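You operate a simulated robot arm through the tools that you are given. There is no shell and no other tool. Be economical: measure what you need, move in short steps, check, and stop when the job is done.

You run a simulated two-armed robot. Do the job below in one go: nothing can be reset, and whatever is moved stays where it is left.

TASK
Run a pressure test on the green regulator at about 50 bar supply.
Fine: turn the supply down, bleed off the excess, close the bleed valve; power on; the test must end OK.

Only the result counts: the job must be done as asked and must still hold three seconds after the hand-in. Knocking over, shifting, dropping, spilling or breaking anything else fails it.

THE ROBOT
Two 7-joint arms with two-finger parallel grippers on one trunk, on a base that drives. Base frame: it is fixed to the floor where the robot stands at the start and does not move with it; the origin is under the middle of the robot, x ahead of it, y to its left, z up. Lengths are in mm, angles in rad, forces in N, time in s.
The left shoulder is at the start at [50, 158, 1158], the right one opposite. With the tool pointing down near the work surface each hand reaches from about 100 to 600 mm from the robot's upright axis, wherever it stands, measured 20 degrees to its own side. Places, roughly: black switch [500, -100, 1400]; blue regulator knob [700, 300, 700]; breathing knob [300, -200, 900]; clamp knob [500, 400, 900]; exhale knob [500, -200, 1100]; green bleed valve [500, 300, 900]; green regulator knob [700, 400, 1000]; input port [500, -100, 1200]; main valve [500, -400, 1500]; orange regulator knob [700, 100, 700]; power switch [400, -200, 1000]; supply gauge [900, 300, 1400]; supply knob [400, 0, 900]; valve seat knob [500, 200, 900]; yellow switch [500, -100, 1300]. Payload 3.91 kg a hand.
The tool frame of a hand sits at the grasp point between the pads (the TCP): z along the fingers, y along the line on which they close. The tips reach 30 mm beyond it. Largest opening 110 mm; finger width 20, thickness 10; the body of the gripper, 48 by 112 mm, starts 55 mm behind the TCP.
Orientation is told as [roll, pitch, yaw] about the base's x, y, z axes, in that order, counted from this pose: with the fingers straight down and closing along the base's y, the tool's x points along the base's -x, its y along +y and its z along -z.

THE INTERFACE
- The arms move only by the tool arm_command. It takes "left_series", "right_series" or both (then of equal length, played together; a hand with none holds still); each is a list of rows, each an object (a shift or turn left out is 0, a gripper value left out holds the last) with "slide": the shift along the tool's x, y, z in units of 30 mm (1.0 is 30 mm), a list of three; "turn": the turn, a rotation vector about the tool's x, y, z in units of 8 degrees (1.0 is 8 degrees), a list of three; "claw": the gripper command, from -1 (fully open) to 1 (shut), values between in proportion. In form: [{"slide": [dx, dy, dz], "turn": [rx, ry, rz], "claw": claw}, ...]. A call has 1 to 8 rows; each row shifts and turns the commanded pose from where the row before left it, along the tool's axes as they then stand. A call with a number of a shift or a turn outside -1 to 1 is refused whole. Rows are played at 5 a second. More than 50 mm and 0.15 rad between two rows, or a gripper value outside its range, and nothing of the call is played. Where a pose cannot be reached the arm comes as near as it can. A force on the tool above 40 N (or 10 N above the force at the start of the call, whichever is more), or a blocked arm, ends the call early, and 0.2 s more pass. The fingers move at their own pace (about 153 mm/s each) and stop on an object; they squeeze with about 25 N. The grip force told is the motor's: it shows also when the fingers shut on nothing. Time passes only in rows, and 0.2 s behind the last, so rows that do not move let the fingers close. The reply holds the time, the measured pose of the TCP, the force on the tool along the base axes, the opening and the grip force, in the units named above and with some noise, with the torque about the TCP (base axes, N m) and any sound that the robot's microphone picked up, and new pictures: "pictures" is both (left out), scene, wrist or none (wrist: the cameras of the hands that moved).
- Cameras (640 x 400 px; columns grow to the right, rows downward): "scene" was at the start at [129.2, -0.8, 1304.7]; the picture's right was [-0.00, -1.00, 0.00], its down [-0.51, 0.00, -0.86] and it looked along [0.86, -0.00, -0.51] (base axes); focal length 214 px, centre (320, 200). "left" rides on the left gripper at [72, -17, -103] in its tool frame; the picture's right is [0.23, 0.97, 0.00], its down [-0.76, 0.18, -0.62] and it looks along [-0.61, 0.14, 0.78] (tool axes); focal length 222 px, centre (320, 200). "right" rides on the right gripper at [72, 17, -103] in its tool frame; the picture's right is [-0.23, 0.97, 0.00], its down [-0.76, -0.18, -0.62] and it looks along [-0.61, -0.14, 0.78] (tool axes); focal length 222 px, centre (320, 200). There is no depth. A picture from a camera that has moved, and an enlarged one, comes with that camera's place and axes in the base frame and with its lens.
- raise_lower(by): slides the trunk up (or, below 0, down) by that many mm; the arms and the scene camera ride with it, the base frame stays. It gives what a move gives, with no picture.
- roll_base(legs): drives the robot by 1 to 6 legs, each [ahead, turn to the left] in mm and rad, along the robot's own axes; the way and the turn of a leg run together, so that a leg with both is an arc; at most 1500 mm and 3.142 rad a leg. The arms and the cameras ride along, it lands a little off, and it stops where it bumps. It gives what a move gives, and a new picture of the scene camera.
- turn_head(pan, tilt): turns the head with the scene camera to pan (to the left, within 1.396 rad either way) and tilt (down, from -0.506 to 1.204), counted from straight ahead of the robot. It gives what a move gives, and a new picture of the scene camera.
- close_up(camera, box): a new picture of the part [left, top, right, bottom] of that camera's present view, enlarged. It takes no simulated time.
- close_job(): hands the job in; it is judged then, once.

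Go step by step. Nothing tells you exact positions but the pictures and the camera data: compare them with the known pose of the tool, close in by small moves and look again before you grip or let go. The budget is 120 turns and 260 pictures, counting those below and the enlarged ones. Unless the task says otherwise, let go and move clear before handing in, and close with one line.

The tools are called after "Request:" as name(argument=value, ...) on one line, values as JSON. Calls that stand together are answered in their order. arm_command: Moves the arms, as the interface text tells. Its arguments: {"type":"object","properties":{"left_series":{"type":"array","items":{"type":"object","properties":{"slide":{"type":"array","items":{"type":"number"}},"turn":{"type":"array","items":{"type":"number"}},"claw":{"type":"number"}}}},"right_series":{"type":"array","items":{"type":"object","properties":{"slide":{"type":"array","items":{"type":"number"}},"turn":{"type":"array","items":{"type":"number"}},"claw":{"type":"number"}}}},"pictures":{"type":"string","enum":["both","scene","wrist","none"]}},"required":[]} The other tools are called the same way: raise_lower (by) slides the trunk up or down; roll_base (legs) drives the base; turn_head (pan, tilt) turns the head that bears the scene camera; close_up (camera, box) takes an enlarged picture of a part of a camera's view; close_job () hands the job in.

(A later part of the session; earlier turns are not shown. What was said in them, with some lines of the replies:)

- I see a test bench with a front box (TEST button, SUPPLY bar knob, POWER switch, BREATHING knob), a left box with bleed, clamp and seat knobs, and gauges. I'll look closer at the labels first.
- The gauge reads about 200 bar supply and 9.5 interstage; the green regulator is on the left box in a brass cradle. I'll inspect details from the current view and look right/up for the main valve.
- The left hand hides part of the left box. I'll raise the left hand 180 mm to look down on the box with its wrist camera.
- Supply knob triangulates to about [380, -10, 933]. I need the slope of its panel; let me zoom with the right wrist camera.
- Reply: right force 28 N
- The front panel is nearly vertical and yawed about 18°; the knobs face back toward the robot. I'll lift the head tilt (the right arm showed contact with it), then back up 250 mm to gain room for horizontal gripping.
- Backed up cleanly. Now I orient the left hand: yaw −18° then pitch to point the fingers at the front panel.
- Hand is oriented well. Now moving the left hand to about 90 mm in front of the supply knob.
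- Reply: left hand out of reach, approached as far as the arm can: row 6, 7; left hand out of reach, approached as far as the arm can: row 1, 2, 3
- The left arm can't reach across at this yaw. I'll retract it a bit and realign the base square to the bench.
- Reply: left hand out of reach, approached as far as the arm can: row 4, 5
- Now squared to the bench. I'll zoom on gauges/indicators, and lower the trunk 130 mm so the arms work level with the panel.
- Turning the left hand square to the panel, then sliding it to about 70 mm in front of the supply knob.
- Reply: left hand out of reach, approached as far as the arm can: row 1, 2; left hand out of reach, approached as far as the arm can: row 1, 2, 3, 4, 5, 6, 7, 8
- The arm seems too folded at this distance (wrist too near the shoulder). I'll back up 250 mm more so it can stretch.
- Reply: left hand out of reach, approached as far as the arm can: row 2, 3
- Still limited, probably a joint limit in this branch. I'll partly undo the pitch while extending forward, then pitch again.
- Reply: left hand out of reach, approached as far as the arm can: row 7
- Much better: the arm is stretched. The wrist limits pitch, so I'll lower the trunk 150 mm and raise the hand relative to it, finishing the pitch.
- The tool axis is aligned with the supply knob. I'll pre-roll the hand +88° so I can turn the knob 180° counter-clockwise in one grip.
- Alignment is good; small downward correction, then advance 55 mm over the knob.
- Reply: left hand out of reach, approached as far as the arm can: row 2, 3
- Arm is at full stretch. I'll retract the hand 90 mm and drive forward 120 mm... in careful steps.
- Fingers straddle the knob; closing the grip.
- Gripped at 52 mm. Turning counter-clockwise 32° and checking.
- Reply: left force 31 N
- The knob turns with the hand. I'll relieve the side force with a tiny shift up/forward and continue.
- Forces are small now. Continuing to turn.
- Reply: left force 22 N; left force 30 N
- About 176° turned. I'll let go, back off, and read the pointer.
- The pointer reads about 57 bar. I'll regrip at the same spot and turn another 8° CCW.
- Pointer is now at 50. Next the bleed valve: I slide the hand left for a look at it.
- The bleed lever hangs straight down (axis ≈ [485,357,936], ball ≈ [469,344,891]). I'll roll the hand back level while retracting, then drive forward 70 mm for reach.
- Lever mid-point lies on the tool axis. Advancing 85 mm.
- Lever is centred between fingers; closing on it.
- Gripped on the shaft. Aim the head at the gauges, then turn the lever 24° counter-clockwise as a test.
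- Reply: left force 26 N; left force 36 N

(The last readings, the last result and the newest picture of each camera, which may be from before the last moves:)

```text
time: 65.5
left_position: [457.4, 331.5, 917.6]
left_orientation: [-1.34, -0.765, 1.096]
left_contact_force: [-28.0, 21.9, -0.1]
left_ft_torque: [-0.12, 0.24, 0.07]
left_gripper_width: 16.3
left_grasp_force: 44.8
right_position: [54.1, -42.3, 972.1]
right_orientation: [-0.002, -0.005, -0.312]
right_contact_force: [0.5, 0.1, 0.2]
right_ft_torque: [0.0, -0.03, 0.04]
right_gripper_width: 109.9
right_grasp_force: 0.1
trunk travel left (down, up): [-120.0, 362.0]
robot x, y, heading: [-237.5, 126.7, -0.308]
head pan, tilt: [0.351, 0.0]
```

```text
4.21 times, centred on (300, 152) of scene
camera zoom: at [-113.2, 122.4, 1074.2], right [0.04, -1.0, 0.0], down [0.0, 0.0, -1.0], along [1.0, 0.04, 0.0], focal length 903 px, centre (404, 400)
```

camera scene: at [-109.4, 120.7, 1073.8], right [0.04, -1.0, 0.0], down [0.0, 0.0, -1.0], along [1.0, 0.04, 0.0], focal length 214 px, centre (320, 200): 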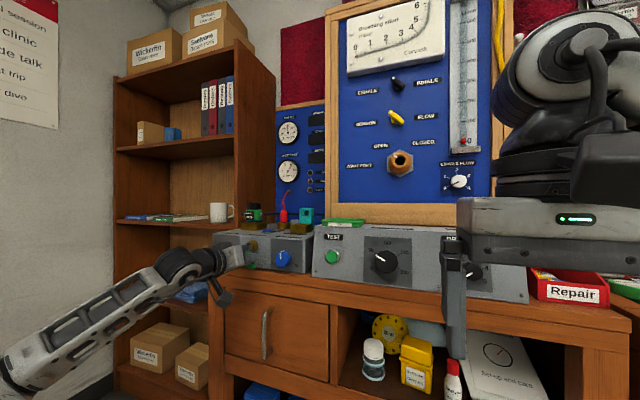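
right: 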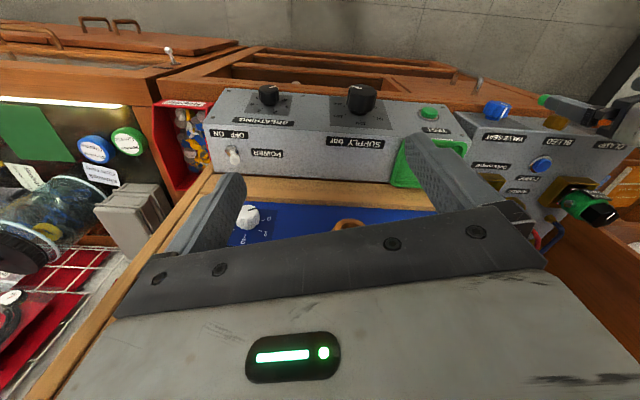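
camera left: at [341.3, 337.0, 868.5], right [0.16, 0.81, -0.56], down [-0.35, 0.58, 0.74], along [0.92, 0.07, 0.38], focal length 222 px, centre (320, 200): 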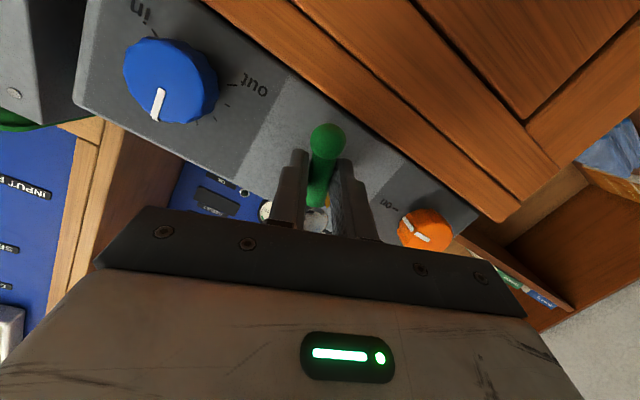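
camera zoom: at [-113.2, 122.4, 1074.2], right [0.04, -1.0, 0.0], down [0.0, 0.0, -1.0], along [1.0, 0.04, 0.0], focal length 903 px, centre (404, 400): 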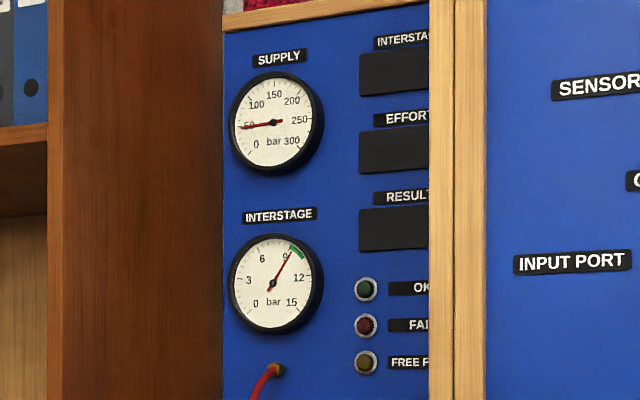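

The bleed works: supply gauge has dropped to about 50 bar. Closing the lever now.

Request:
arm_command(left_series=[{"slide": [0, 0.1, -0.1], "turn": [0, 0, 1]}, {"slide": [0, 0.13, 0], "turn": [0, 0, 1]}, {"slide": [0, 0.13, 0], "turn": [0, 0, 1]}, {"slide": [0, 0.13, 0], "turn": [0, 0, 1]}], pictures="wrist")

Request:
close_up(camera="scene", box=[268, 105, 332, 200])

```text
time: 66.5
left_position: [462.1, 344.6, 909.8]
left_orientation: [-0.936, -1.284, 0.643]
left_contact_force: [15.0, 13.9, 1.2]
left_ft_torque: [-0.72, -0.64, 0.45]
left_gripper_width: 16.5
left_grasp_force: 45.1
right_position: [57.0, -42.1, 970.7]
right_orientation: [-0.001, -0.001, -0.312]
right_contact_force: [-0.5, 0.1, -0.4]
right_ft_torque: [0.01, 0.01, 0.0]
right_gripper_width: 109.9
right_grasp_force: 0.0
trunk travel left (down, up): [-120.0, 362.0]
robot x, y, heading: [-238.0, 131.8, -0.314]
head pan, tilt: [0.351, 0.0]
camera left: at [345.4, 348.9, 860.8], right [0.2, 0.87, -0.44], down [-0.37, 0.48, 0.79], along [0.91, 0.0, 0.42], focal length 222 px, centre (320, 200)
```

left: 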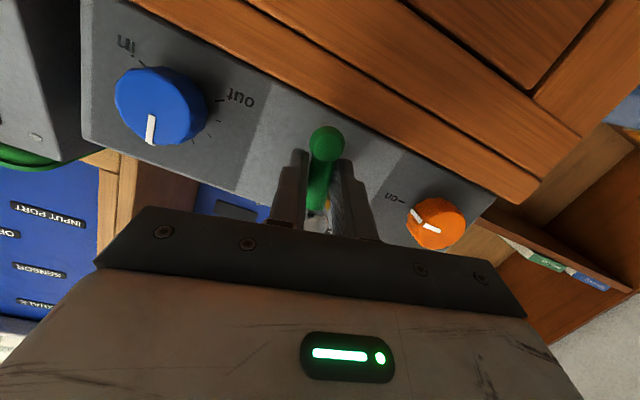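

```text
4.21 times, centred on (300, 152) of scene
camera zoom: at [-109.4, 121.5, 1073.7], right [0.04, -1.0, 0.0], down [0.0, 0.0, -1.0], along [1.0, 0.04, 0.0], focal length 903 px, centre (404, 400)
```

zoom: 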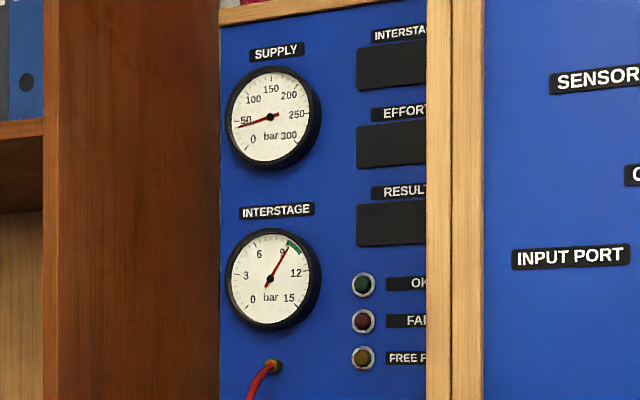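

Request:
arm_command(left_series=[{"slide": [0, 0.13, 0.05], "turn": [0, 0, 1]}, {"slide": [0, 0.13, 0], "turn": [0, 0, 1]}, {"slide": [0, 0.04, 0], "turn": [0, 0, 0.3]}], pictures="wrist")

Request:
close_up(camera="scene", box=[268, 105, 332, 200])

```text
time: 67.3
left_position: [464.9, 352.3, 907.4]
left_orientation: [0.466, -1.382, -0.788]
left_contact_force: [-9.3, 16.6, -2.1]
left_ft_torque: [-1.12, 0.41, 0.18]
left_gripper_width: 17.6
left_grasp_force: 44.9
right_position: [55.5, -42.8, 971.3]
right_orientation: [-0.001, -0.001, -0.312]
right_contact_force: [-0.7, -0.1, 0.0]
right_ft_torque: [0.0, 0.01, -0.01]
right_gripper_width: 110.2
right_grasp_force: 0.1
trunk travel left (down, up): [-120.0, 362.0]
robot x, y, heading: [-238.2, 130.2, -0.314]
head pan, tilt: [0.351, 0.0]
camera left: at [353.3, 378.8, 852.4], right [0.28, 0.95, -0.14], down [-0.43, 0.26, 0.87], along [0.86, -0.19, 0.48], focal length 222 px, centre (320, 200)
```

left: 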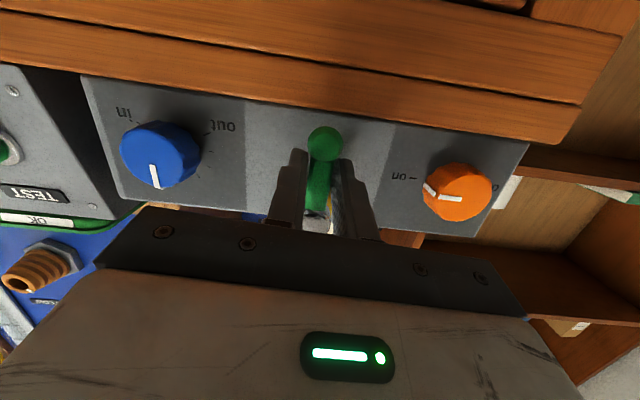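

```text
4.21 times, centred on (300, 152) of scene
camera zoom: at [-111.2, 122.0, 1073.9], right [0.04, -1.0, 0.0], down [0.0, 0.0, -1.0], along [1.0, 0.04, 0.0], focal length 903 px, centre (404, 400)
```

zoom: 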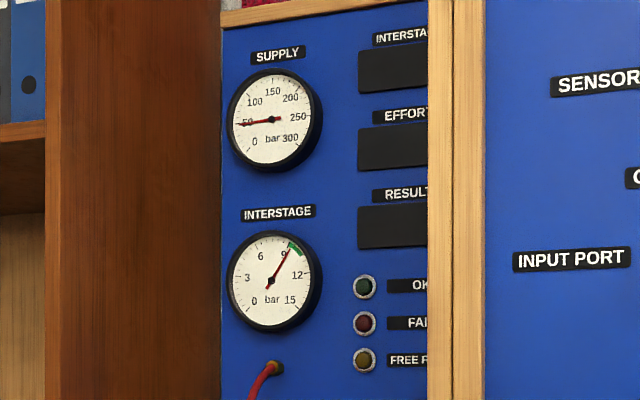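

Gauge sits at 50 bar, lever back down. Releasing and backing off to verify the lever position.

Request:
arm_command(left_series=[{"claw": -0.3}, {}, {"slide": [0, 0, -1]}, {"slide": [0, 0, -1]}, {"slide": [0, 0, -1]}], pictures="wrist")

Request:
close_up(camera="left", box=[240, 60, 420, 180])

Request:
close_up(camera="scene", box=[268, 105, 332, 200])

```text
time: 68.5
left_position: [381.2, 379.3, 923.5]
left_orientation: [0.48, -1.384, -0.803]
left_contact_force: [0.8, -1.5, 0.1]
left_ft_torque: [0.01, -0.06, 0.03]
left_gripper_width: 71.7
left_grasp_force: 0.1
right_position: [55.1, -43.8, 971.6]
right_orientation: [0.0, 0.0, -0.311]
right_contact_force: [0.6, 0.0, -0.4]
right_ft_torque: [0.01, 0.0, 0.03]
right_gripper_width: 109.8
right_grasp_force: 0.1
trunk travel left (down, up): [-120.0, 362.0]
robot x, y, heading: [-240.4, 129.9, -0.31]
head pan, tilt: [0.351, 0.0]
camera left: at [269.3, 405.0, 869.2], right [0.28, 0.95, -0.14], down [-0.43, 0.26, 0.87], along [0.86, -0.19, 0.48], focal length 222 px, centre (320, 200)
```

left: 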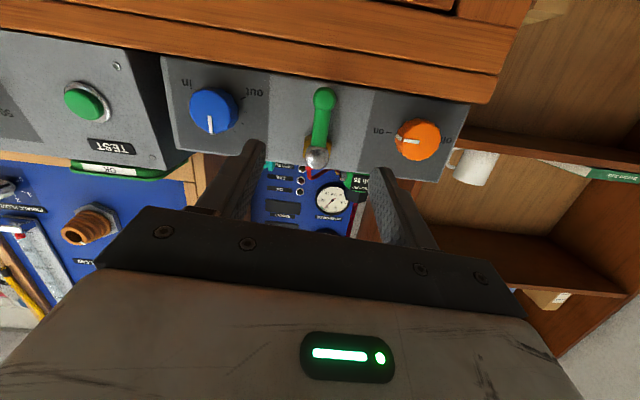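

```text
3.33 times, centred on (330, 120) of left
camera zoom: at [269.3, 405.0, 869.2], right [0.28, 0.95, -0.14], down [-0.43, 0.26, 0.87], along [0.86, -0.19, 0.48], focal length 740 px, centre (287, 467)
```

zoom: 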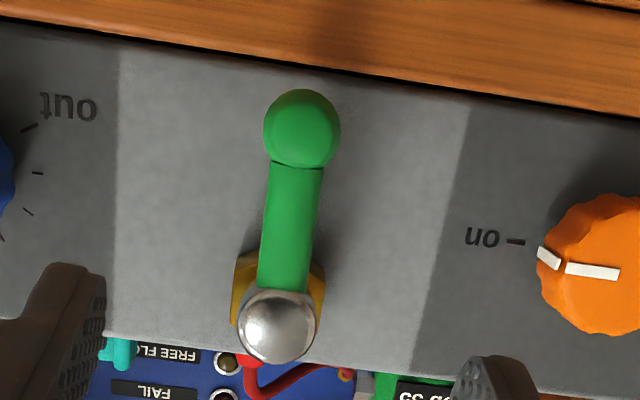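

```text
4.21 times, centred on (300, 152) of scene
camera zoom: at [-110.5, 120.3, 1073.9], right [0.04, -1.0, 0.0], down [0.0, 0.0, -1.0], along [1.0, 0.04, 0.0], focal length 903 px, centre (404, 400)
```

zoom: 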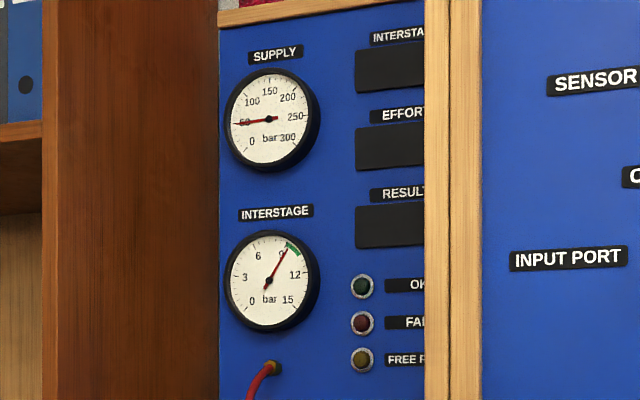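

Bleed is closed, gauge steady at 50. Next the POWER toggle (tip ≈ [396,-229,1034], leaning to OFF): I'll raise the trunk 150 mm, pitch the right hand 32°, and bring it closed above-left of the toggle.

Request:
raise_lower(by=150)

Request:
arm_command(right_series=[{"turn": [0, -1, 0], "claw": 1}, {"turn": [0, -1, 0]}, {"turn": [0, -1, 0]}, {"turn": [0, -1, 0]}, {"slide": [-1, -0.12, 0.69]}, {"slide": [-1, -0.12, 0.69]}, {"slide": [-1, -0.12, 0.69]}, {"slide": [-1, -0.12, 0.69]}], pictures="none")

Request:
turn_head(pan=-0.1, tilt=0.4)

```text
time: 70.3
left_position: [380.8, 379.3, 1076.1]
left_orientation: [0.484, -1.382, -0.806]
left_contact_force: [0.0, 0.3, -0.1]
left_ft_torque: [0.04, -0.01, -0.01]
left_gripper_width: 71.5
left_grasp_force: 0.1
right_position: [56.4, -43.1, 1119.2]
right_orientation: [0.0, 0.001, -0.313]
right_contact_force: [0.0, 0.5, 0.3]
right_ft_torque: [-0.02, -0.02, -0.01]
right_gripper_width: 110.1
right_grasp_force: 0.2
trunk travel left (down, up): [-270.0, 212.0]
robot x, y, heading: [-238.9, 129.0, -0.314]
head pan, tilt: [0.351, 0.0]
```

```text
time: 72.1
left_position: [380.9, 379.3, 1074.4]
left_orientation: [0.485, -1.383, -0.807]
left_contact_force: [0.3, -0.1, -0.1]
left_ft_torque: [0.03, -0.01, 0.0]
left_gripper_width: 71.6
left_grasp_force: 0.1
right_position: [193.1, -102.8, 1112.7]
right_orientation: [0.0, -0.559, -0.312]
right_contact_force: [0.0, 0.1, -0.1]
right_ft_torque: [-0.02, -0.01, -0.01]
right_gripper_width: 0.0
right_grasp_force: 25.3
trunk travel left (down, up): [-270.0, 212.0]
robot x, y, heading: [-237.2, 131.9, -0.312]
head pan, tilt: [0.351, 0.0]
```

```text
time: 73.0
left_position: [381.5, 380.3, 1075.2]
left_orientation: [0.485, -1.382, -0.807]
left_contact_force: [0.5, -0.2, -0.8]
left_ft_torque: [-0.01, -0.01, 0.0]
left_gripper_width: 71.1
left_grasp_force: 0.0
right_position: [191.1, -102.3, 1113.1]
right_orientation: [0.001, -0.559, -0.312]
right_contact_force: [0.2, 0.2, 0.6]
right_ft_torque: [-0.03, 0.01, -0.02]
right_gripper_width: 0.0
right_grasp_force: 24.9
trunk travel left (down, up): [-270.0, 212.0]
robot x, y, heading: [-237.6, 129.6, -0.31]
head pan, tilt: [-0.099, 0.4]
camera scene: at [-115.5, 79.9, 1187.0], right [-0.4, -0.92, 0.0], down [-0.36, 0.16, -0.92], along [0.84, -0.37, -0.39], focal length 214 px, centre (320, 200)
```

scene: 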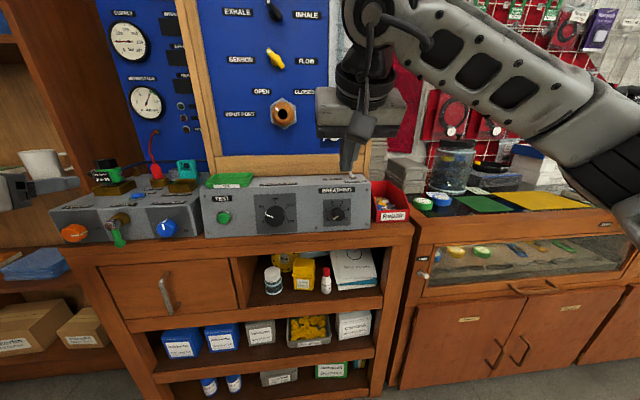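

Request:
arm_command(right_series=[{"slide": [-0.9, -0.11, 0.58]}, {"slide": [-0.9, -0.11, 0.58]}, {"slide": [-0.9, -0.11, 0.58]}, {"slide": [-0.9, -0.11, 0.58]}, {"slide": [-0.9, -0.11, 0.58]}, {"slide": [-0.9, -0.11, 0.58]}, {"slide": [-0.9, -0.11, 0.58]}], pictures="both")

Request:
close_up(camera="scene", box=[280, 130, 420, 230])

```text
time: 74.6
left_position: [380.8, 378.4, 1075.1]
left_orientation: [0.484, -1.381, -0.809]
left_contact_force: [-1.2, 0.9, 0.7]
left_ft_torque: [-0.03, -0.03, 0.0]
left_gripper_width: 71.5
left_grasp_force: 0.1
right_position: [370.8, -186.8, 1104.1]
right_orientation: [-0.002, -0.56, -0.307]
right_contact_force: [0.1, 1.2, -0.1]
right_ft_torque: [-0.01, 0.04, -0.03]
right_gripper_width: 0.2
right_grasp_force: 24.5
right hand out of reach, approached as far as the arm can: row 7
trunk travel left (down, up): [-270.0, 212.0]
robot x, y, heading: [-235.7, 127.3, -0.31]
head pan, tilt: [-0.099, 0.4]
camera scene: at [-115.6, 79.7, 1186.9], right [-0.4, -0.92, 0.0], down [-0.36, 0.16, -0.92], along [0.84, -0.37, -0.39], focal length 214 px, centre (320, 200)
camera right: at [264.0, -135.6, 1153.8], right [0.48, 0.87, 0.12], down [0.25, -0.26, 0.93], along [0.84, -0.42, -0.34], focal length 222 px, centre (320, 200)
```

scene: 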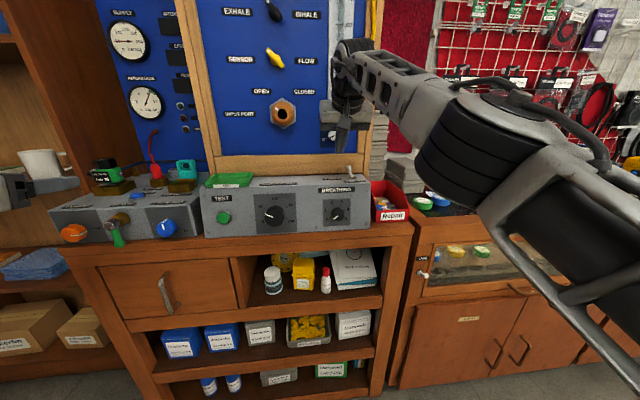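
right: 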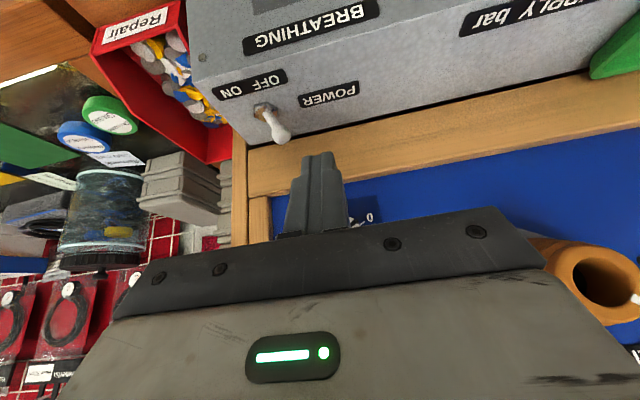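

```text
4.00 times, centred on (350, 180) of scene
camera zoom: at [-115.6, 79.7, 1186.9], right [-0.4, -0.92, 0.0], down [-0.36, 0.16, -0.92], along [0.84, -0.37, -0.39], focal length 858 px, centre (200, 280)
```

zoom: 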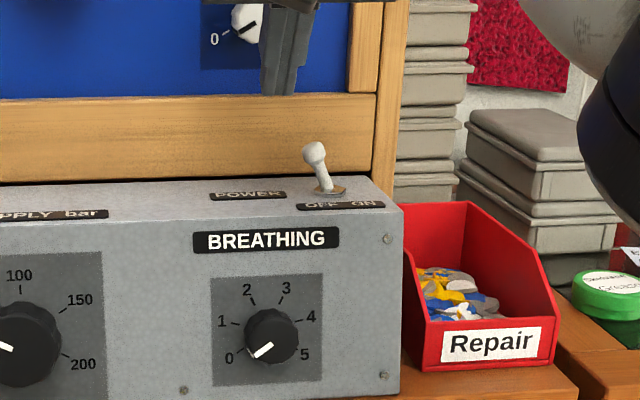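

Toggle confirmed at ~[396,-232,1032]. I'm just out of reach, so I retract the right hand 65 mm and drive forward 60 mm.

Request:
arm_command(right_series=[{"slide": [1, 0, -0.62]}, {"slide": [1, 0, -0.62]}], pictures="none")

Request:
roll_base(legs=[[60, 0]])

```text
time: 75.2
left_position: [380.3, 378.9, 1075.9]
left_orientation: [0.491, -1.382, -0.812]
left_contact_force: [-0.9, -0.3, -0.2]
left_ft_torque: [-0.02, 0.05, -0.01]
left_gripper_width: 71.8
left_grasp_force: 0.0
right_position: [304.8, -168.6, 1101.9]
right_orientation: [0.002, -0.559, -0.318]
right_contact_force: [-0.7, -0.5, 0.7]
right_ft_torque: [0.04, 0.0, 0.04]
right_gripper_width: 0.0
right_grasp_force: 25.5
trunk travel left (down, up): [-270.0, 212.0]
robot x, y, heading: [-240.0, 131.9, -0.31]
head pan, tilt: [-0.099, 0.4]
```

```text
time: 76.2
left_position: [438.5, 359.6, 1074.5]
left_orientation: [0.484, -1.382, -0.807]
left_contact_force: [-0.3, 0.3, -0.6]
left_ft_torque: [-0.02, 0.02, -0.01]
left_gripper_width: 71.5
left_grasp_force: 0.0
right_position: [361.7, -185.7, 1101.1]
right_orientation: [-0.001, -0.559, -0.311]
right_contact_force: [0.4, -0.6, -0.8]
right_ft_torque: [-0.02, 0.0, -0.02]
right_gripper_width: 0.0
right_grasp_force: 24.9
trunk travel left (down, up): [-270.0, 212.0]
robot x, y, heading: [-183.8, 109.0, -0.31]
head pan, tilt: [-0.099, 0.4]
camera scene: at [-58.4, 61.3, 1186.8], right [-0.4, -0.92, 0.0], down [-0.36, 0.16, -0.92], along [0.84, -0.37, -0.39], focal length 214 px, centre (320, 200)
```

scene: 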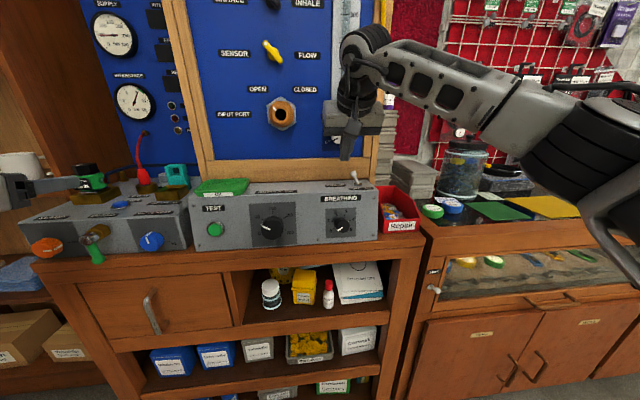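

The remaining move is straight along the fingers: ~62 mm down-forward, left of the toggle.

Request:
arm_command(right_series=[{"slide": [0, 0, 0.7]}, {"slide": [0, 0, 0.7]}, {"slide": [0, 0, 0.7]}], pictures="both")

Request:
close_up(camera="scene", box=[290, 130, 410, 230])

```text
time: 77.0
left_position: [437.7, 360.9, 1075.2]
left_orientation: [0.486, -1.384, -0.807]
left_contact_force: [0.5, -0.9, 0.3]
left_ft_torque: [-0.03, 0.02, -0.01]
left_gripper_width: 71.2
left_grasp_force: 0.1
right_position: [394.0, -195.4, 1049.2]
right_orientation: [0.0, -0.56, -0.312]
right_contact_force: [0.7, 0.4, -0.1]
right_ft_torque: [0.0, 0.01, -0.03]
right_gripper_width: 0.0
right_grasp_force: 25.0
trunk travel left (down, up): [-270.0, 212.0]
robot x, y, heading: [-180.9, 112.0, -0.313]
head pan, tilt: [-0.099, 0.4]
camera scene: at [-58.7, 61.4, 1186.9], right [-0.4, -0.92, 0.0], down [-0.36, 0.16, -0.92], along [0.84, -0.37, -0.39], focal length 214 px, centre (320, 200)
camera right: at [287.6, -142.2, 1098.0], right [0.48, 0.87, 0.12], down [0.25, -0.27, 0.93], along [0.84, -0.42, -0.34], focal length 222 px, centre (320, 200)
```

scene: 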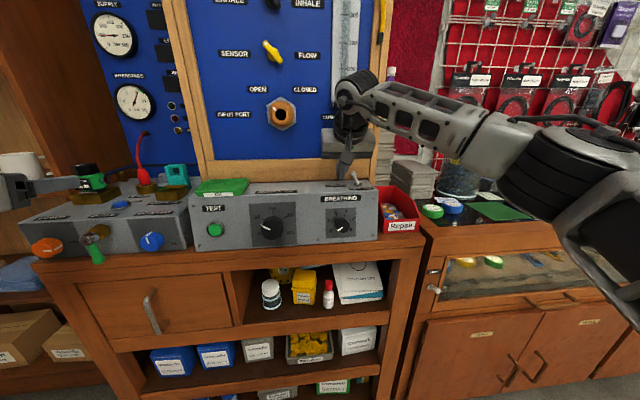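
right: 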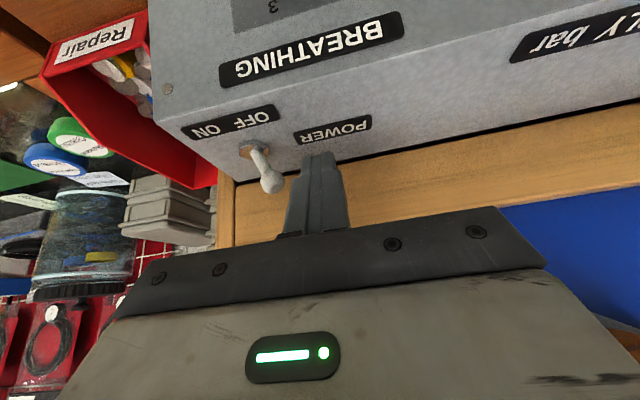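

```text
4.00 times, centred on (350, 180) of scene
camera zoom: at [-58.7, 61.4, 1186.9], right [-0.4, -0.92, 0.0], down [-0.36, 0.16, -0.92], along [0.84, -0.37, -0.39], focal length 858 px, centre (200, 280)
```

zoom: 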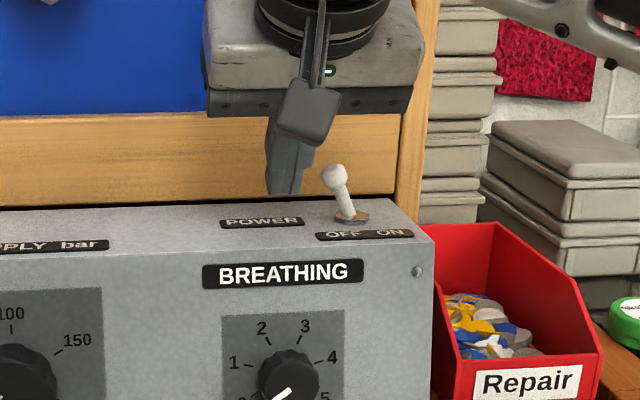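

Aligned. Pushing the toggle to the right (ON).

Request:
arm_command(right_series=[{"slide": [0, -0.45, 0]}, {"slide": [0, -0.45, 0]}, {"slide": [0, -0.45, 0]}, {"slide": [0, -0.45, 0]}], pictures="both")

```text
time: 78.0
left_position: [439.9, 363.1, 1072.4]
left_orientation: [0.468, -1.382, -0.789]
left_contact_force: [0.4, 0.0, -0.4]
left_ft_torque: [0.01, 0.0, -0.02]
left_gripper_width: 71.7
left_grasp_force: 0.2
right_position: [381.4, -233.3, 1048.3]
right_orientation: [0.006, -0.558, -0.296]
right_contact_force: [15.7, 27.8, -4.7]
right_ft_torque: [0.84, -0.42, 0.48]
right_gripper_width: 0.0
right_grasp_force: 24.4
trunk travel left (down, up): [-270.0, 212.0]
robot x, y, heading: [-178.9, 111.3, -0.309]
head pan, tilt: [-0.099, 0.4]
camera scene: at [-56.3, 64.9, 1186.6], right [-0.4, -0.92, 0.0], down [-0.36, 0.15, -0.92], along [0.84, -0.37, -0.39], focal length 214 px, centre (320, 200)
camera right: at [274.9, -184.0, 1096.5], right [0.47, 0.88, 0.12], down [0.25, -0.26, 0.93], along [0.85, -0.4, -0.34], focal length 222 px, centre (320, 200)
```

scene: 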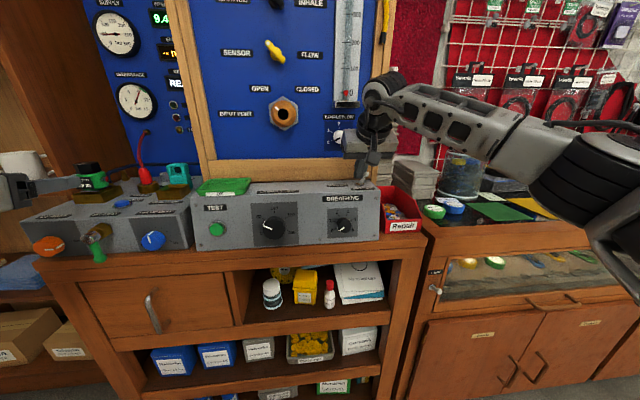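
right: 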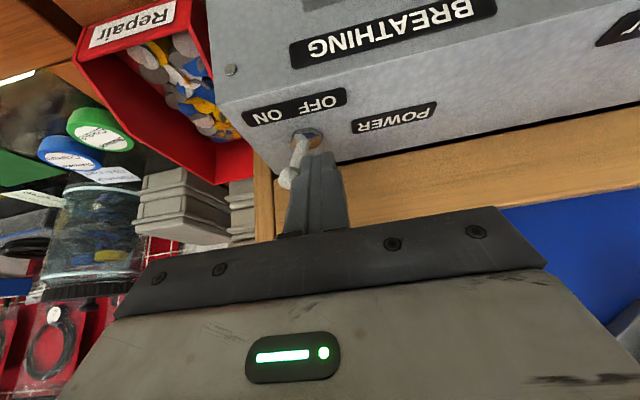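

Power is on — displays lit. Retreating the right hand and reading the displays.

Request:
arm_command(right_series=[{"slide": [0, 0.6, 0]}, {"slide": [0, 0.3, -0.7]}, {"slide": [0, 0, -1]}, {"slide": [0.5, 0, -1]}, {"slide": [1, 0, -0.6]}, {"slide": [1, 0, -0.6]}], pictures="none")

Request:
turn_head(pan=0.35, tilt=0.1)

Request:
close_up(camera="scene", box=[220, 110, 340, 210])

```text
time: 79.4
left_position: [437.7, 360.7, 1075.8]
left_orientation: [0.486, -1.382, -0.808]
left_contact_force: [-0.1, 0.9, -0.2]
left_ft_torque: [-0.01, -0.01, 0.01]
left_gripper_width: 71.3
left_grasp_force: 0.0
right_position: [266.9, -186.4, 1110.5]
right_orientation: [0.001, -0.56, -0.314]
right_contact_force: [-0.2, -0.1, -0.5]
right_ft_torque: [-0.02, 0.0, -0.02]
right_gripper_width: 0.0
right_grasp_force: 25.3
trunk travel left (down, up): [-270.0, 212.0]
robot x, y, heading: [-180.9, 112.3, -0.313]
head pan, tilt: [-0.099, 0.4]
```

```text
time: 80.3
left_position: [437.1, 360.8, 1074.9]
left_orientation: [0.485, -1.382, -0.808]
left_contact_force: [-0.6, 0.0, -0.1]
left_ft_torque: [0.0, -0.02, 0.0]
left_gripper_width: 71.2
left_grasp_force: 0.1
right_position: [266.7, -185.9, 1110.3]
right_orientation: [0.0, -0.559, -0.313]
right_contact_force: [-0.6, -0.1, 0.6]
right_ft_torque: [0.02, -0.01, 0.0]
right_gripper_width: 0.1
right_grasp_force: 25.4
trunk travel left (down, up): [-270.0, 212.0]
robot x, y, heading: [-177.9, 113.4, -0.316]
head pan, tilt: [0.351, 0.099]
camera scene: at [-51.6, 102.0, 1214.8], right [0.04, -1.0, 0.0], down [-0.1, 0.0, -0.99], along [0.99, 0.04, -0.1], focal length 214 px, centre (320, 200)
```

scene: 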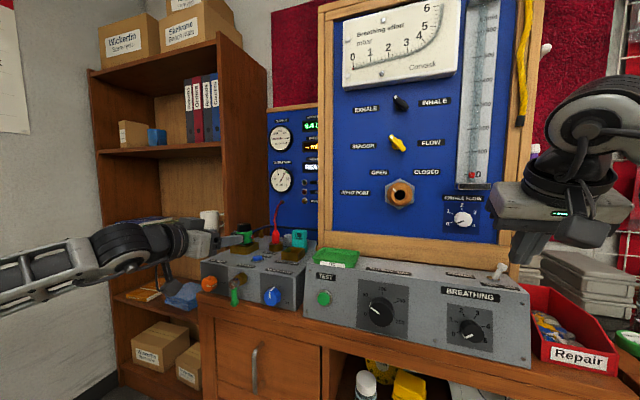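

```text
4.00 times, centred on (280, 160) of scene
camera zoom: at [-51.6, 102.0, 1214.8], right [0.04, -1.0, 0.0], down [-0.1, 0.0, -0.99], along [0.99, 0.04, -0.1], focal length 858 px, centre (480, 360)
```

zoom: 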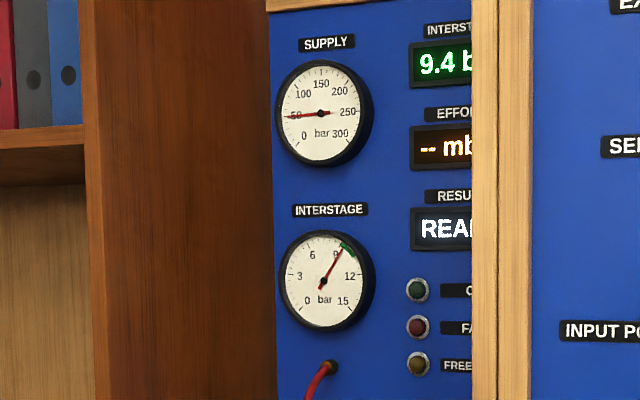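

The result display says READY, interstage 9.4 bar. Checking whether that lies in the green band before testing.

Request:
close_up(camera="scene", box=[266, 164, 298, 196])

Request:
close_up(camera="scene", box=[300, 255, 400, 335])

```text
12.50 times, centred on (282, 180) of scene
camera zoom: at [-51.6, 102.0, 1214.8], right [0.04, -1.0, 0.0], down [-0.1, 0.0, -0.99], along [0.99, 0.04, -0.1], focal length 2681 px, centre (795, 450)
```

zoom: 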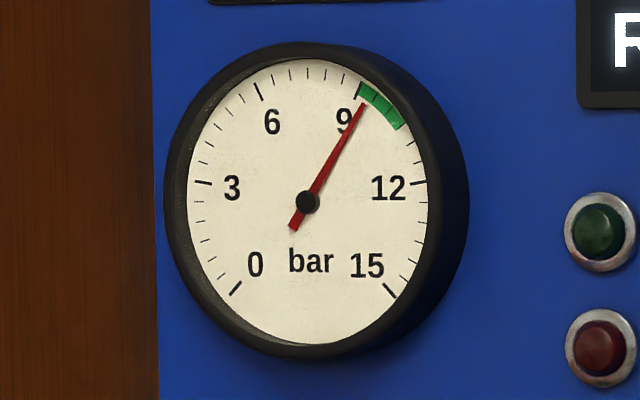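

```text
5.00 times, centred on (350, 295) of scene
camera zoom: at [-51.6, 102.0, 1214.8], right [0.04, -1.0, 0.0], down [-0.1, 0.0, -0.99], along [0.99, 0.04, -0.1], focal length 1072 px, centre (170, -275)
```

zoom: 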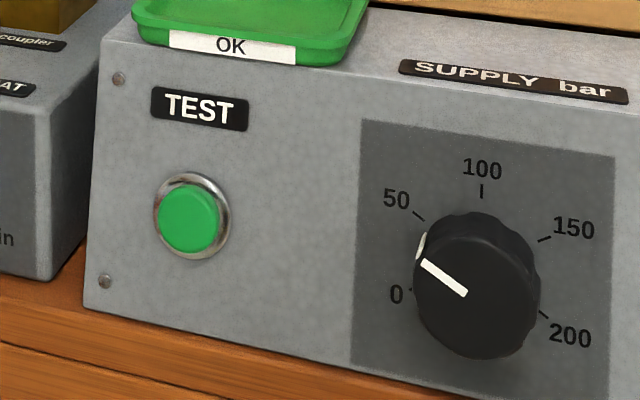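

9.4 is inside the green band and the supply pointer is at 50. I'll back the base 80 mm, lower the trunk 150 mm and bring the left hand, closed, in front of the TEST button.

Request:
roll_base(legs=[[-80, 0]])

Request:
raise_lower(by=-150)

Request:
arm_command(left_series=[{"slide": [-0.11, -0.98, 0.2], "claw": 1}, {"slide": [-0.11, -0.98, 0.2]}, {"slide": [-0.11, -0.98, 0.2]}, {"slide": [-0.11, -0.98, 0.2]}, {"slide": [-0.11, -0.98, 0.2]}, {"slide": [-0.11, -0.98, 0.2]}, {"slide": [-0.11, -0.98, 0.2]}, {"slide": [-0.11, -0.98, 0.2]}], pictures="wrist")

```text
time: 81.3
left_position: [361.4, 385.2, 1075.0]
left_orientation: [0.486, -1.382, -0.81]
left_contact_force: [0.6, -0.3, 0.9]
left_ft_torque: [0.0, -0.02, 0.01]
left_gripper_width: 71.7
left_grasp_force: 0.2
right_position: [188.7, -161.2, 1109.5]
right_orientation: [0.0, -0.559, -0.314]
right_contact_force: [-0.5, -0.3, 0.1]
right_ft_torque: [-0.02, 0.02, 0.02]
right_gripper_width: 0.0
right_grasp_force: 25.3
trunk travel left (down, up): [-270.0, 212.0]
robot x, y, heading: [-259.1, 135.8, -0.318]
head pan, tilt: [0.351, 0.099]
camera scene: at [-129.2, 127.0, 1214.9], right [0.04, -1.0, 0.0], down [-0.1, 0.0, -1.0], along [0.99, 0.04, -0.1], focal length 214 px, centre (320, 200)
```

scene: 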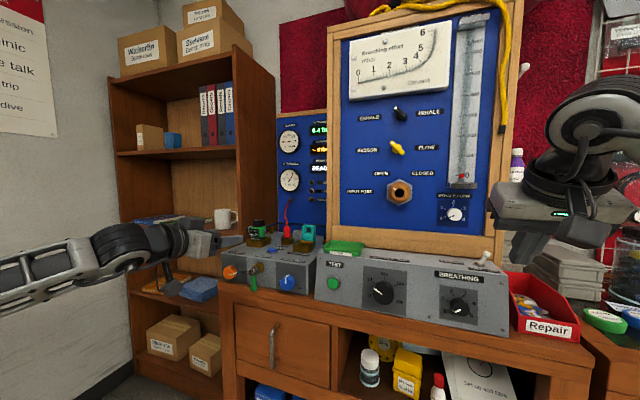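

```text
time: 83.1
left_position: [361.0, 385.9, 924.3]
left_orientation: [0.483, -1.383, -0.809]
left_contact_force: [0.2, -0.4, 0.2]
left_ft_torque: [0.01, -0.01, 0.04]
left_gripper_width: 71.4
left_grasp_force: 0.0
right_position: [189.0, -162.9, 960.5]
right_orientation: [0.002, -0.558, -0.315]
right_contact_force: [-0.6, 0.4, 0.4]
right_ft_torque: [-0.01, -0.01, 0.06]
right_gripper_width: 0.0
right_grasp_force: 24.9
trunk travel left (down, up): [-120.0, 362.0]
robot x, y, heading: [-262.2, 136.0, -0.311]
head pan, tilt: [0.351, 0.099]
```

```text
time: 84.9
left_position: [335.0, 144.9, 922.6]
left_orientation: [0.486, -1.383, -0.81]
left_contact_force: [0.7, 0.2, -0.3]
left_ft_torque: [-0.01, 0.03, -0.02]
left_gripper_width: 0.0
left_grasp_force: 24.8
right_position: [188.5, -161.1, 958.6]
right_orientation: [0.001, -0.559, -0.314]
right_contact_force: [0.4, -0.4, 1.1]
right_ft_torque: [-0.01, -0.03, 0.0]
right_gripper_width: 0.0
right_grasp_force: 25.1
trunk travel left (down, up): [-120.0, 362.0]
robot x, y, heading: [-259.0, 136.8, -0.312]
head pan, tilt: [0.351, 0.099]
camera left: at [222.9, 170.1, 866.0], right [0.28, 0.95, -0.14], down [-0.43, 0.25, 0.87], along [0.86, -0.19, 0.48], focal length 222 px, centre (320, 200)
```

left: 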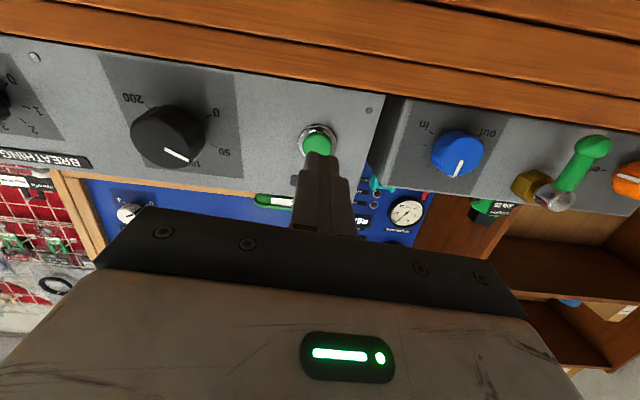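

Button needs a ~20 mm upward correction. Adjusting and advancing to near contact.

Request:
arm_command(left_series=[{"slide": [-0.65, 0.08, 0]}, {"slide": [0, 0, 1]}, {"slide": [0, 0, 0.9]}], pictures="wrist")

Request:
close_up(camera="left", box=[220, 90, 420, 215])

```text
time: 85.7
left_position: [392.0, 124.7, 931.7]
left_orientation: [0.484, -1.382, -0.81]
left_contact_force: [0.6, -0.1, 0.1]
left_ft_torque: [0.01, -0.03, -0.03]
left_gripper_width: 0.4
left_grasp_force: 24.8
right_position: [189.8, -162.1, 960.6]
right_orientation: [0.0, -0.559, -0.314]
right_contact_force: [-0.1, 0.5, 0.9]
right_ft_torque: [0.02, -0.01, -0.02]
right_gripper_width: 0.1
right_grasp_force: 25.0
trunk travel left (down, up): [-120.0, 362.0]
robot x, y, heading: [-256.9, 135.5, -0.316]
head pan, tilt: [0.351, 0.099]
camera left: at [279.9, 150.9, 876.4], right [0.29, 0.95, -0.14], down [-0.43, 0.25, 0.87], along [0.86, -0.19, 0.48], focal length 222 px, centre (320, 200)
```

left: 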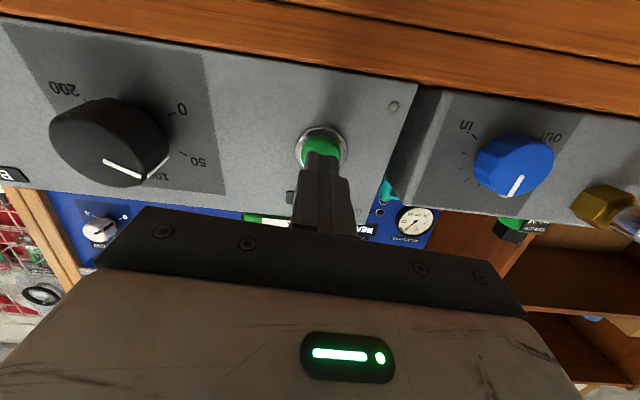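

```text
3.20 times, centred on (320, 152) of left
camera zoom: at [279.9, 150.9, 876.4], right [0.29, 0.95, -0.14], down [-0.43, 0.25, 0.87], along [0.86, -0.19, 0.48], focal length 711 px, centre (320, 352)
```

zoom: 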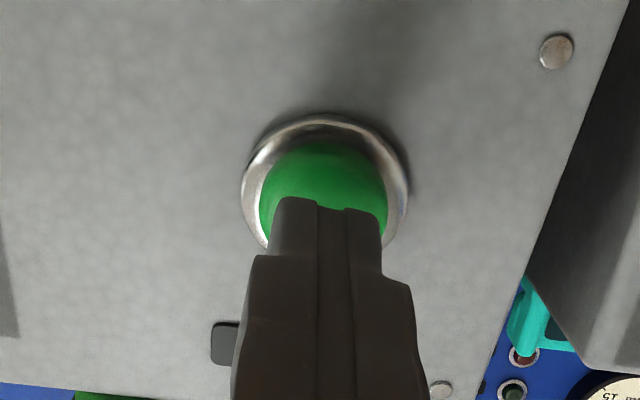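

Centred on the button. Pressing.

Request:
arm_command(left_series=[{"slide": [0, 0, 0.4]}, {"slide": [0, 0, 0.25]}, {"slide": [0, 0, 0.15]}, {"slide": [0, 0, 0.1]}], pictures="scene")

Request:
close_up(camera="scene", box=[265, 110, 345, 200])

```text
time: 86.7
left_position: [411.8, 118.4, 928.0]
left_orientation: [0.482, -1.381, -0.807]
left_contact_force: [-36.1, 13.3, -8.3]
left_ft_torque: [0.31, 0.75, 0.1]
left_gripper_width: 0.0
left_grasp_force: 25.4
right_position: [187.4, -160.0, 961.5]
right_orientation: [0.0, -0.563, -0.314]
right_contact_force: [-0.2, 0.0, -0.3]
right_ft_torque: [0.0, 0.01, -0.02]
right_gripper_width: 0.0
right_grasp_force: 25.0
trunk travel left (down, up): [-120.0, 362.0]
robot x, y, heading: [-259.3, 134.5, -0.313]
head pan, tilt: [0.351, 0.099]
heard: click
camera scene: at [-131.4, 128.1, 1065.1], right [0.04, -1.0, 0.0], down [-0.1, -0.01, -1.0], along [0.99, 0.04, -0.1], focal length 214 px, centre (320, 200)
```

scene: 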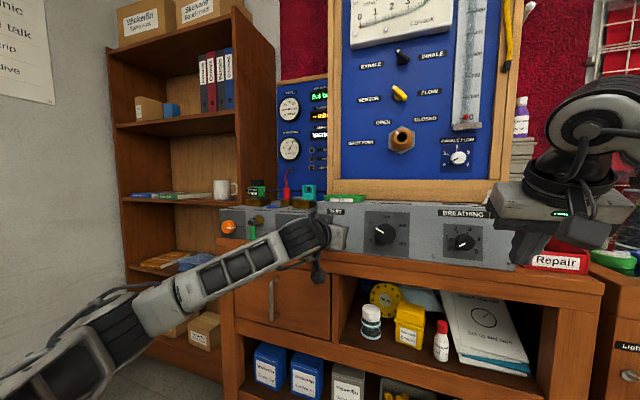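

```text
4.44 times, centred on (305, 155) of scene
camera zoom: at [-131.4, 128.1, 1065.1], right [0.04, -1.0, 0.0], down [-0.1, -0.01, -1.0], along [0.99, 0.04, -0.1], focal length 953 px, centre (387, 400)
```

zoom: 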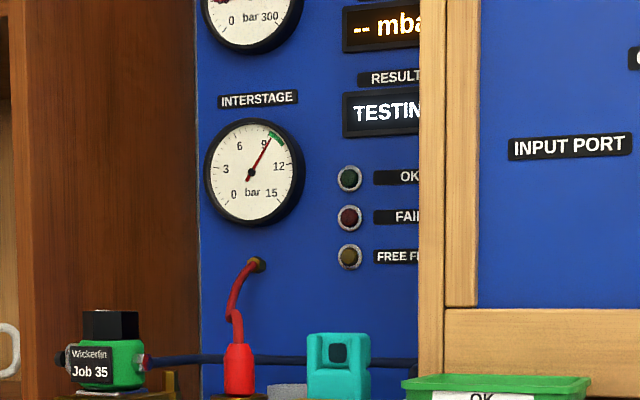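

Click heard and the display shows TESTING. Releasing the button and waiting.

Request:
arm_command(left_series=[{"slide": [0, 0, -1]}, {"slide": [0, 0, -1]}, {"slide": [0, 0, -1]}, {}, {}, {}, {}, {}], pictures="none")

Request:
arm_command(left_series=[{}, {}, {}, {}, {}, {}, {}, {}], pictures="scene")

Request:
close_up(camera="scene", box=[265, 80, 345, 180])

```text
time: 88.5
left_position: [330.7, 146.3, 941.7]
left_orientation: [0.484, -1.382, -0.809]
left_contact_force: [-0.8, 0.5, 0.2]
left_ft_torque: [0.01, 0.02, 0.0]
left_gripper_width: 0.0
left_grasp_force: 25.3
right_position: [188.4, -161.8, 959.9]
right_orientation: [0.0, -0.558, -0.314]
right_contact_force: [-0.2, -0.5, -0.6]
right_ft_torque: [0.05, 0.0, -0.02]
right_gripper_width: 0.1
right_grasp_force: 25.4
trunk travel left (down, up): [-120.0, 362.0]
robot x, y, heading: [-259.3, 134.0, -0.314]
head pan, tilt: [0.351, 0.099]
```

```text
time: 90.3
left_position: [331.0, 146.4, 942.7]
left_orientation: [0.484, -1.383, -0.81]
left_contact_force: [-0.4, -0.2, 0.0]
left_ft_torque: [-0.05, 0.01, 0.01]
left_gripper_width: 0.0
left_grasp_force: 25.3
right_position: [188.8, -162.2, 959.4]
right_orientation: [0.0, -0.558, -0.314]
right_contact_force: [-0.8, 1.0, 0.3]
right_ft_torque: [-0.03, 0.01, 0.01]
right_gripper_width: 0.0
right_grasp_force: 25.1
trunk travel left (down, up): [-120.0, 362.0]
robot x, y, heading: [-257.8, 136.6, -0.316]
head pan, tilt: [0.351, 0.099]
camera scene: at [-128.8, 126.9, 1064.8], right [0.04, -1.0, 0.0], down [-0.1, 0.0, -1.0], along [0.99, 0.04, -0.1], focal length 214 px, centre (320, 200)
```

scene: 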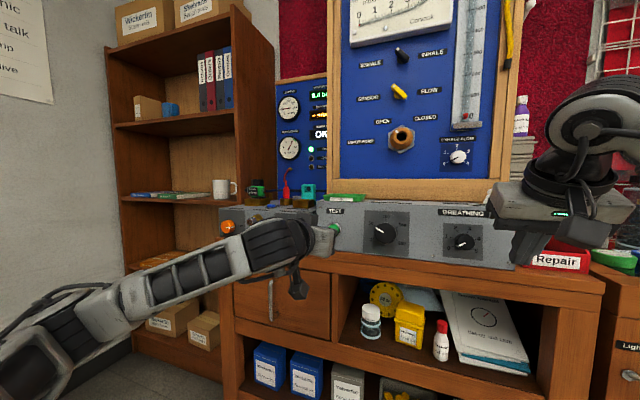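

```text
4.00 times, centred on (305, 130) of scene
camera zoom: at [-128.8, 126.9, 1064.8], right [0.04, -1.0, 0.0], down [-0.1, 0.0, -1.0], along [0.99, 0.04, -0.1], focal length 858 px, centre (380, 480)
```

zoom: 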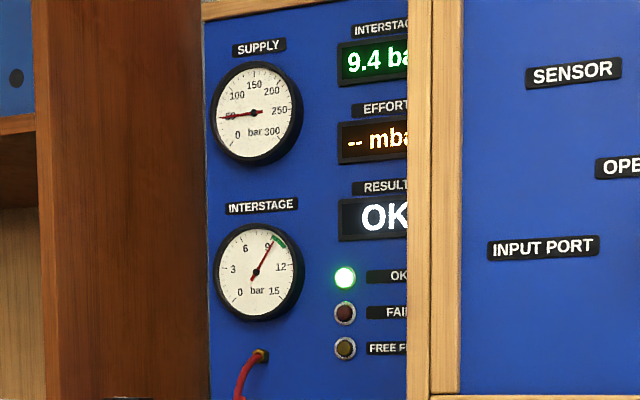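

The result display reads OK with the OK lamp lit, the supply is at 50 bar and the bleed is closed. Both hands are clear, so I'm handing in.

Request:
close_job()

```text
The job is handed in.
```

The pressure test on the green regulator ended OK at about 50 bar supply, with interstage at 9.4 bar, the bleed valve closed and the power on.
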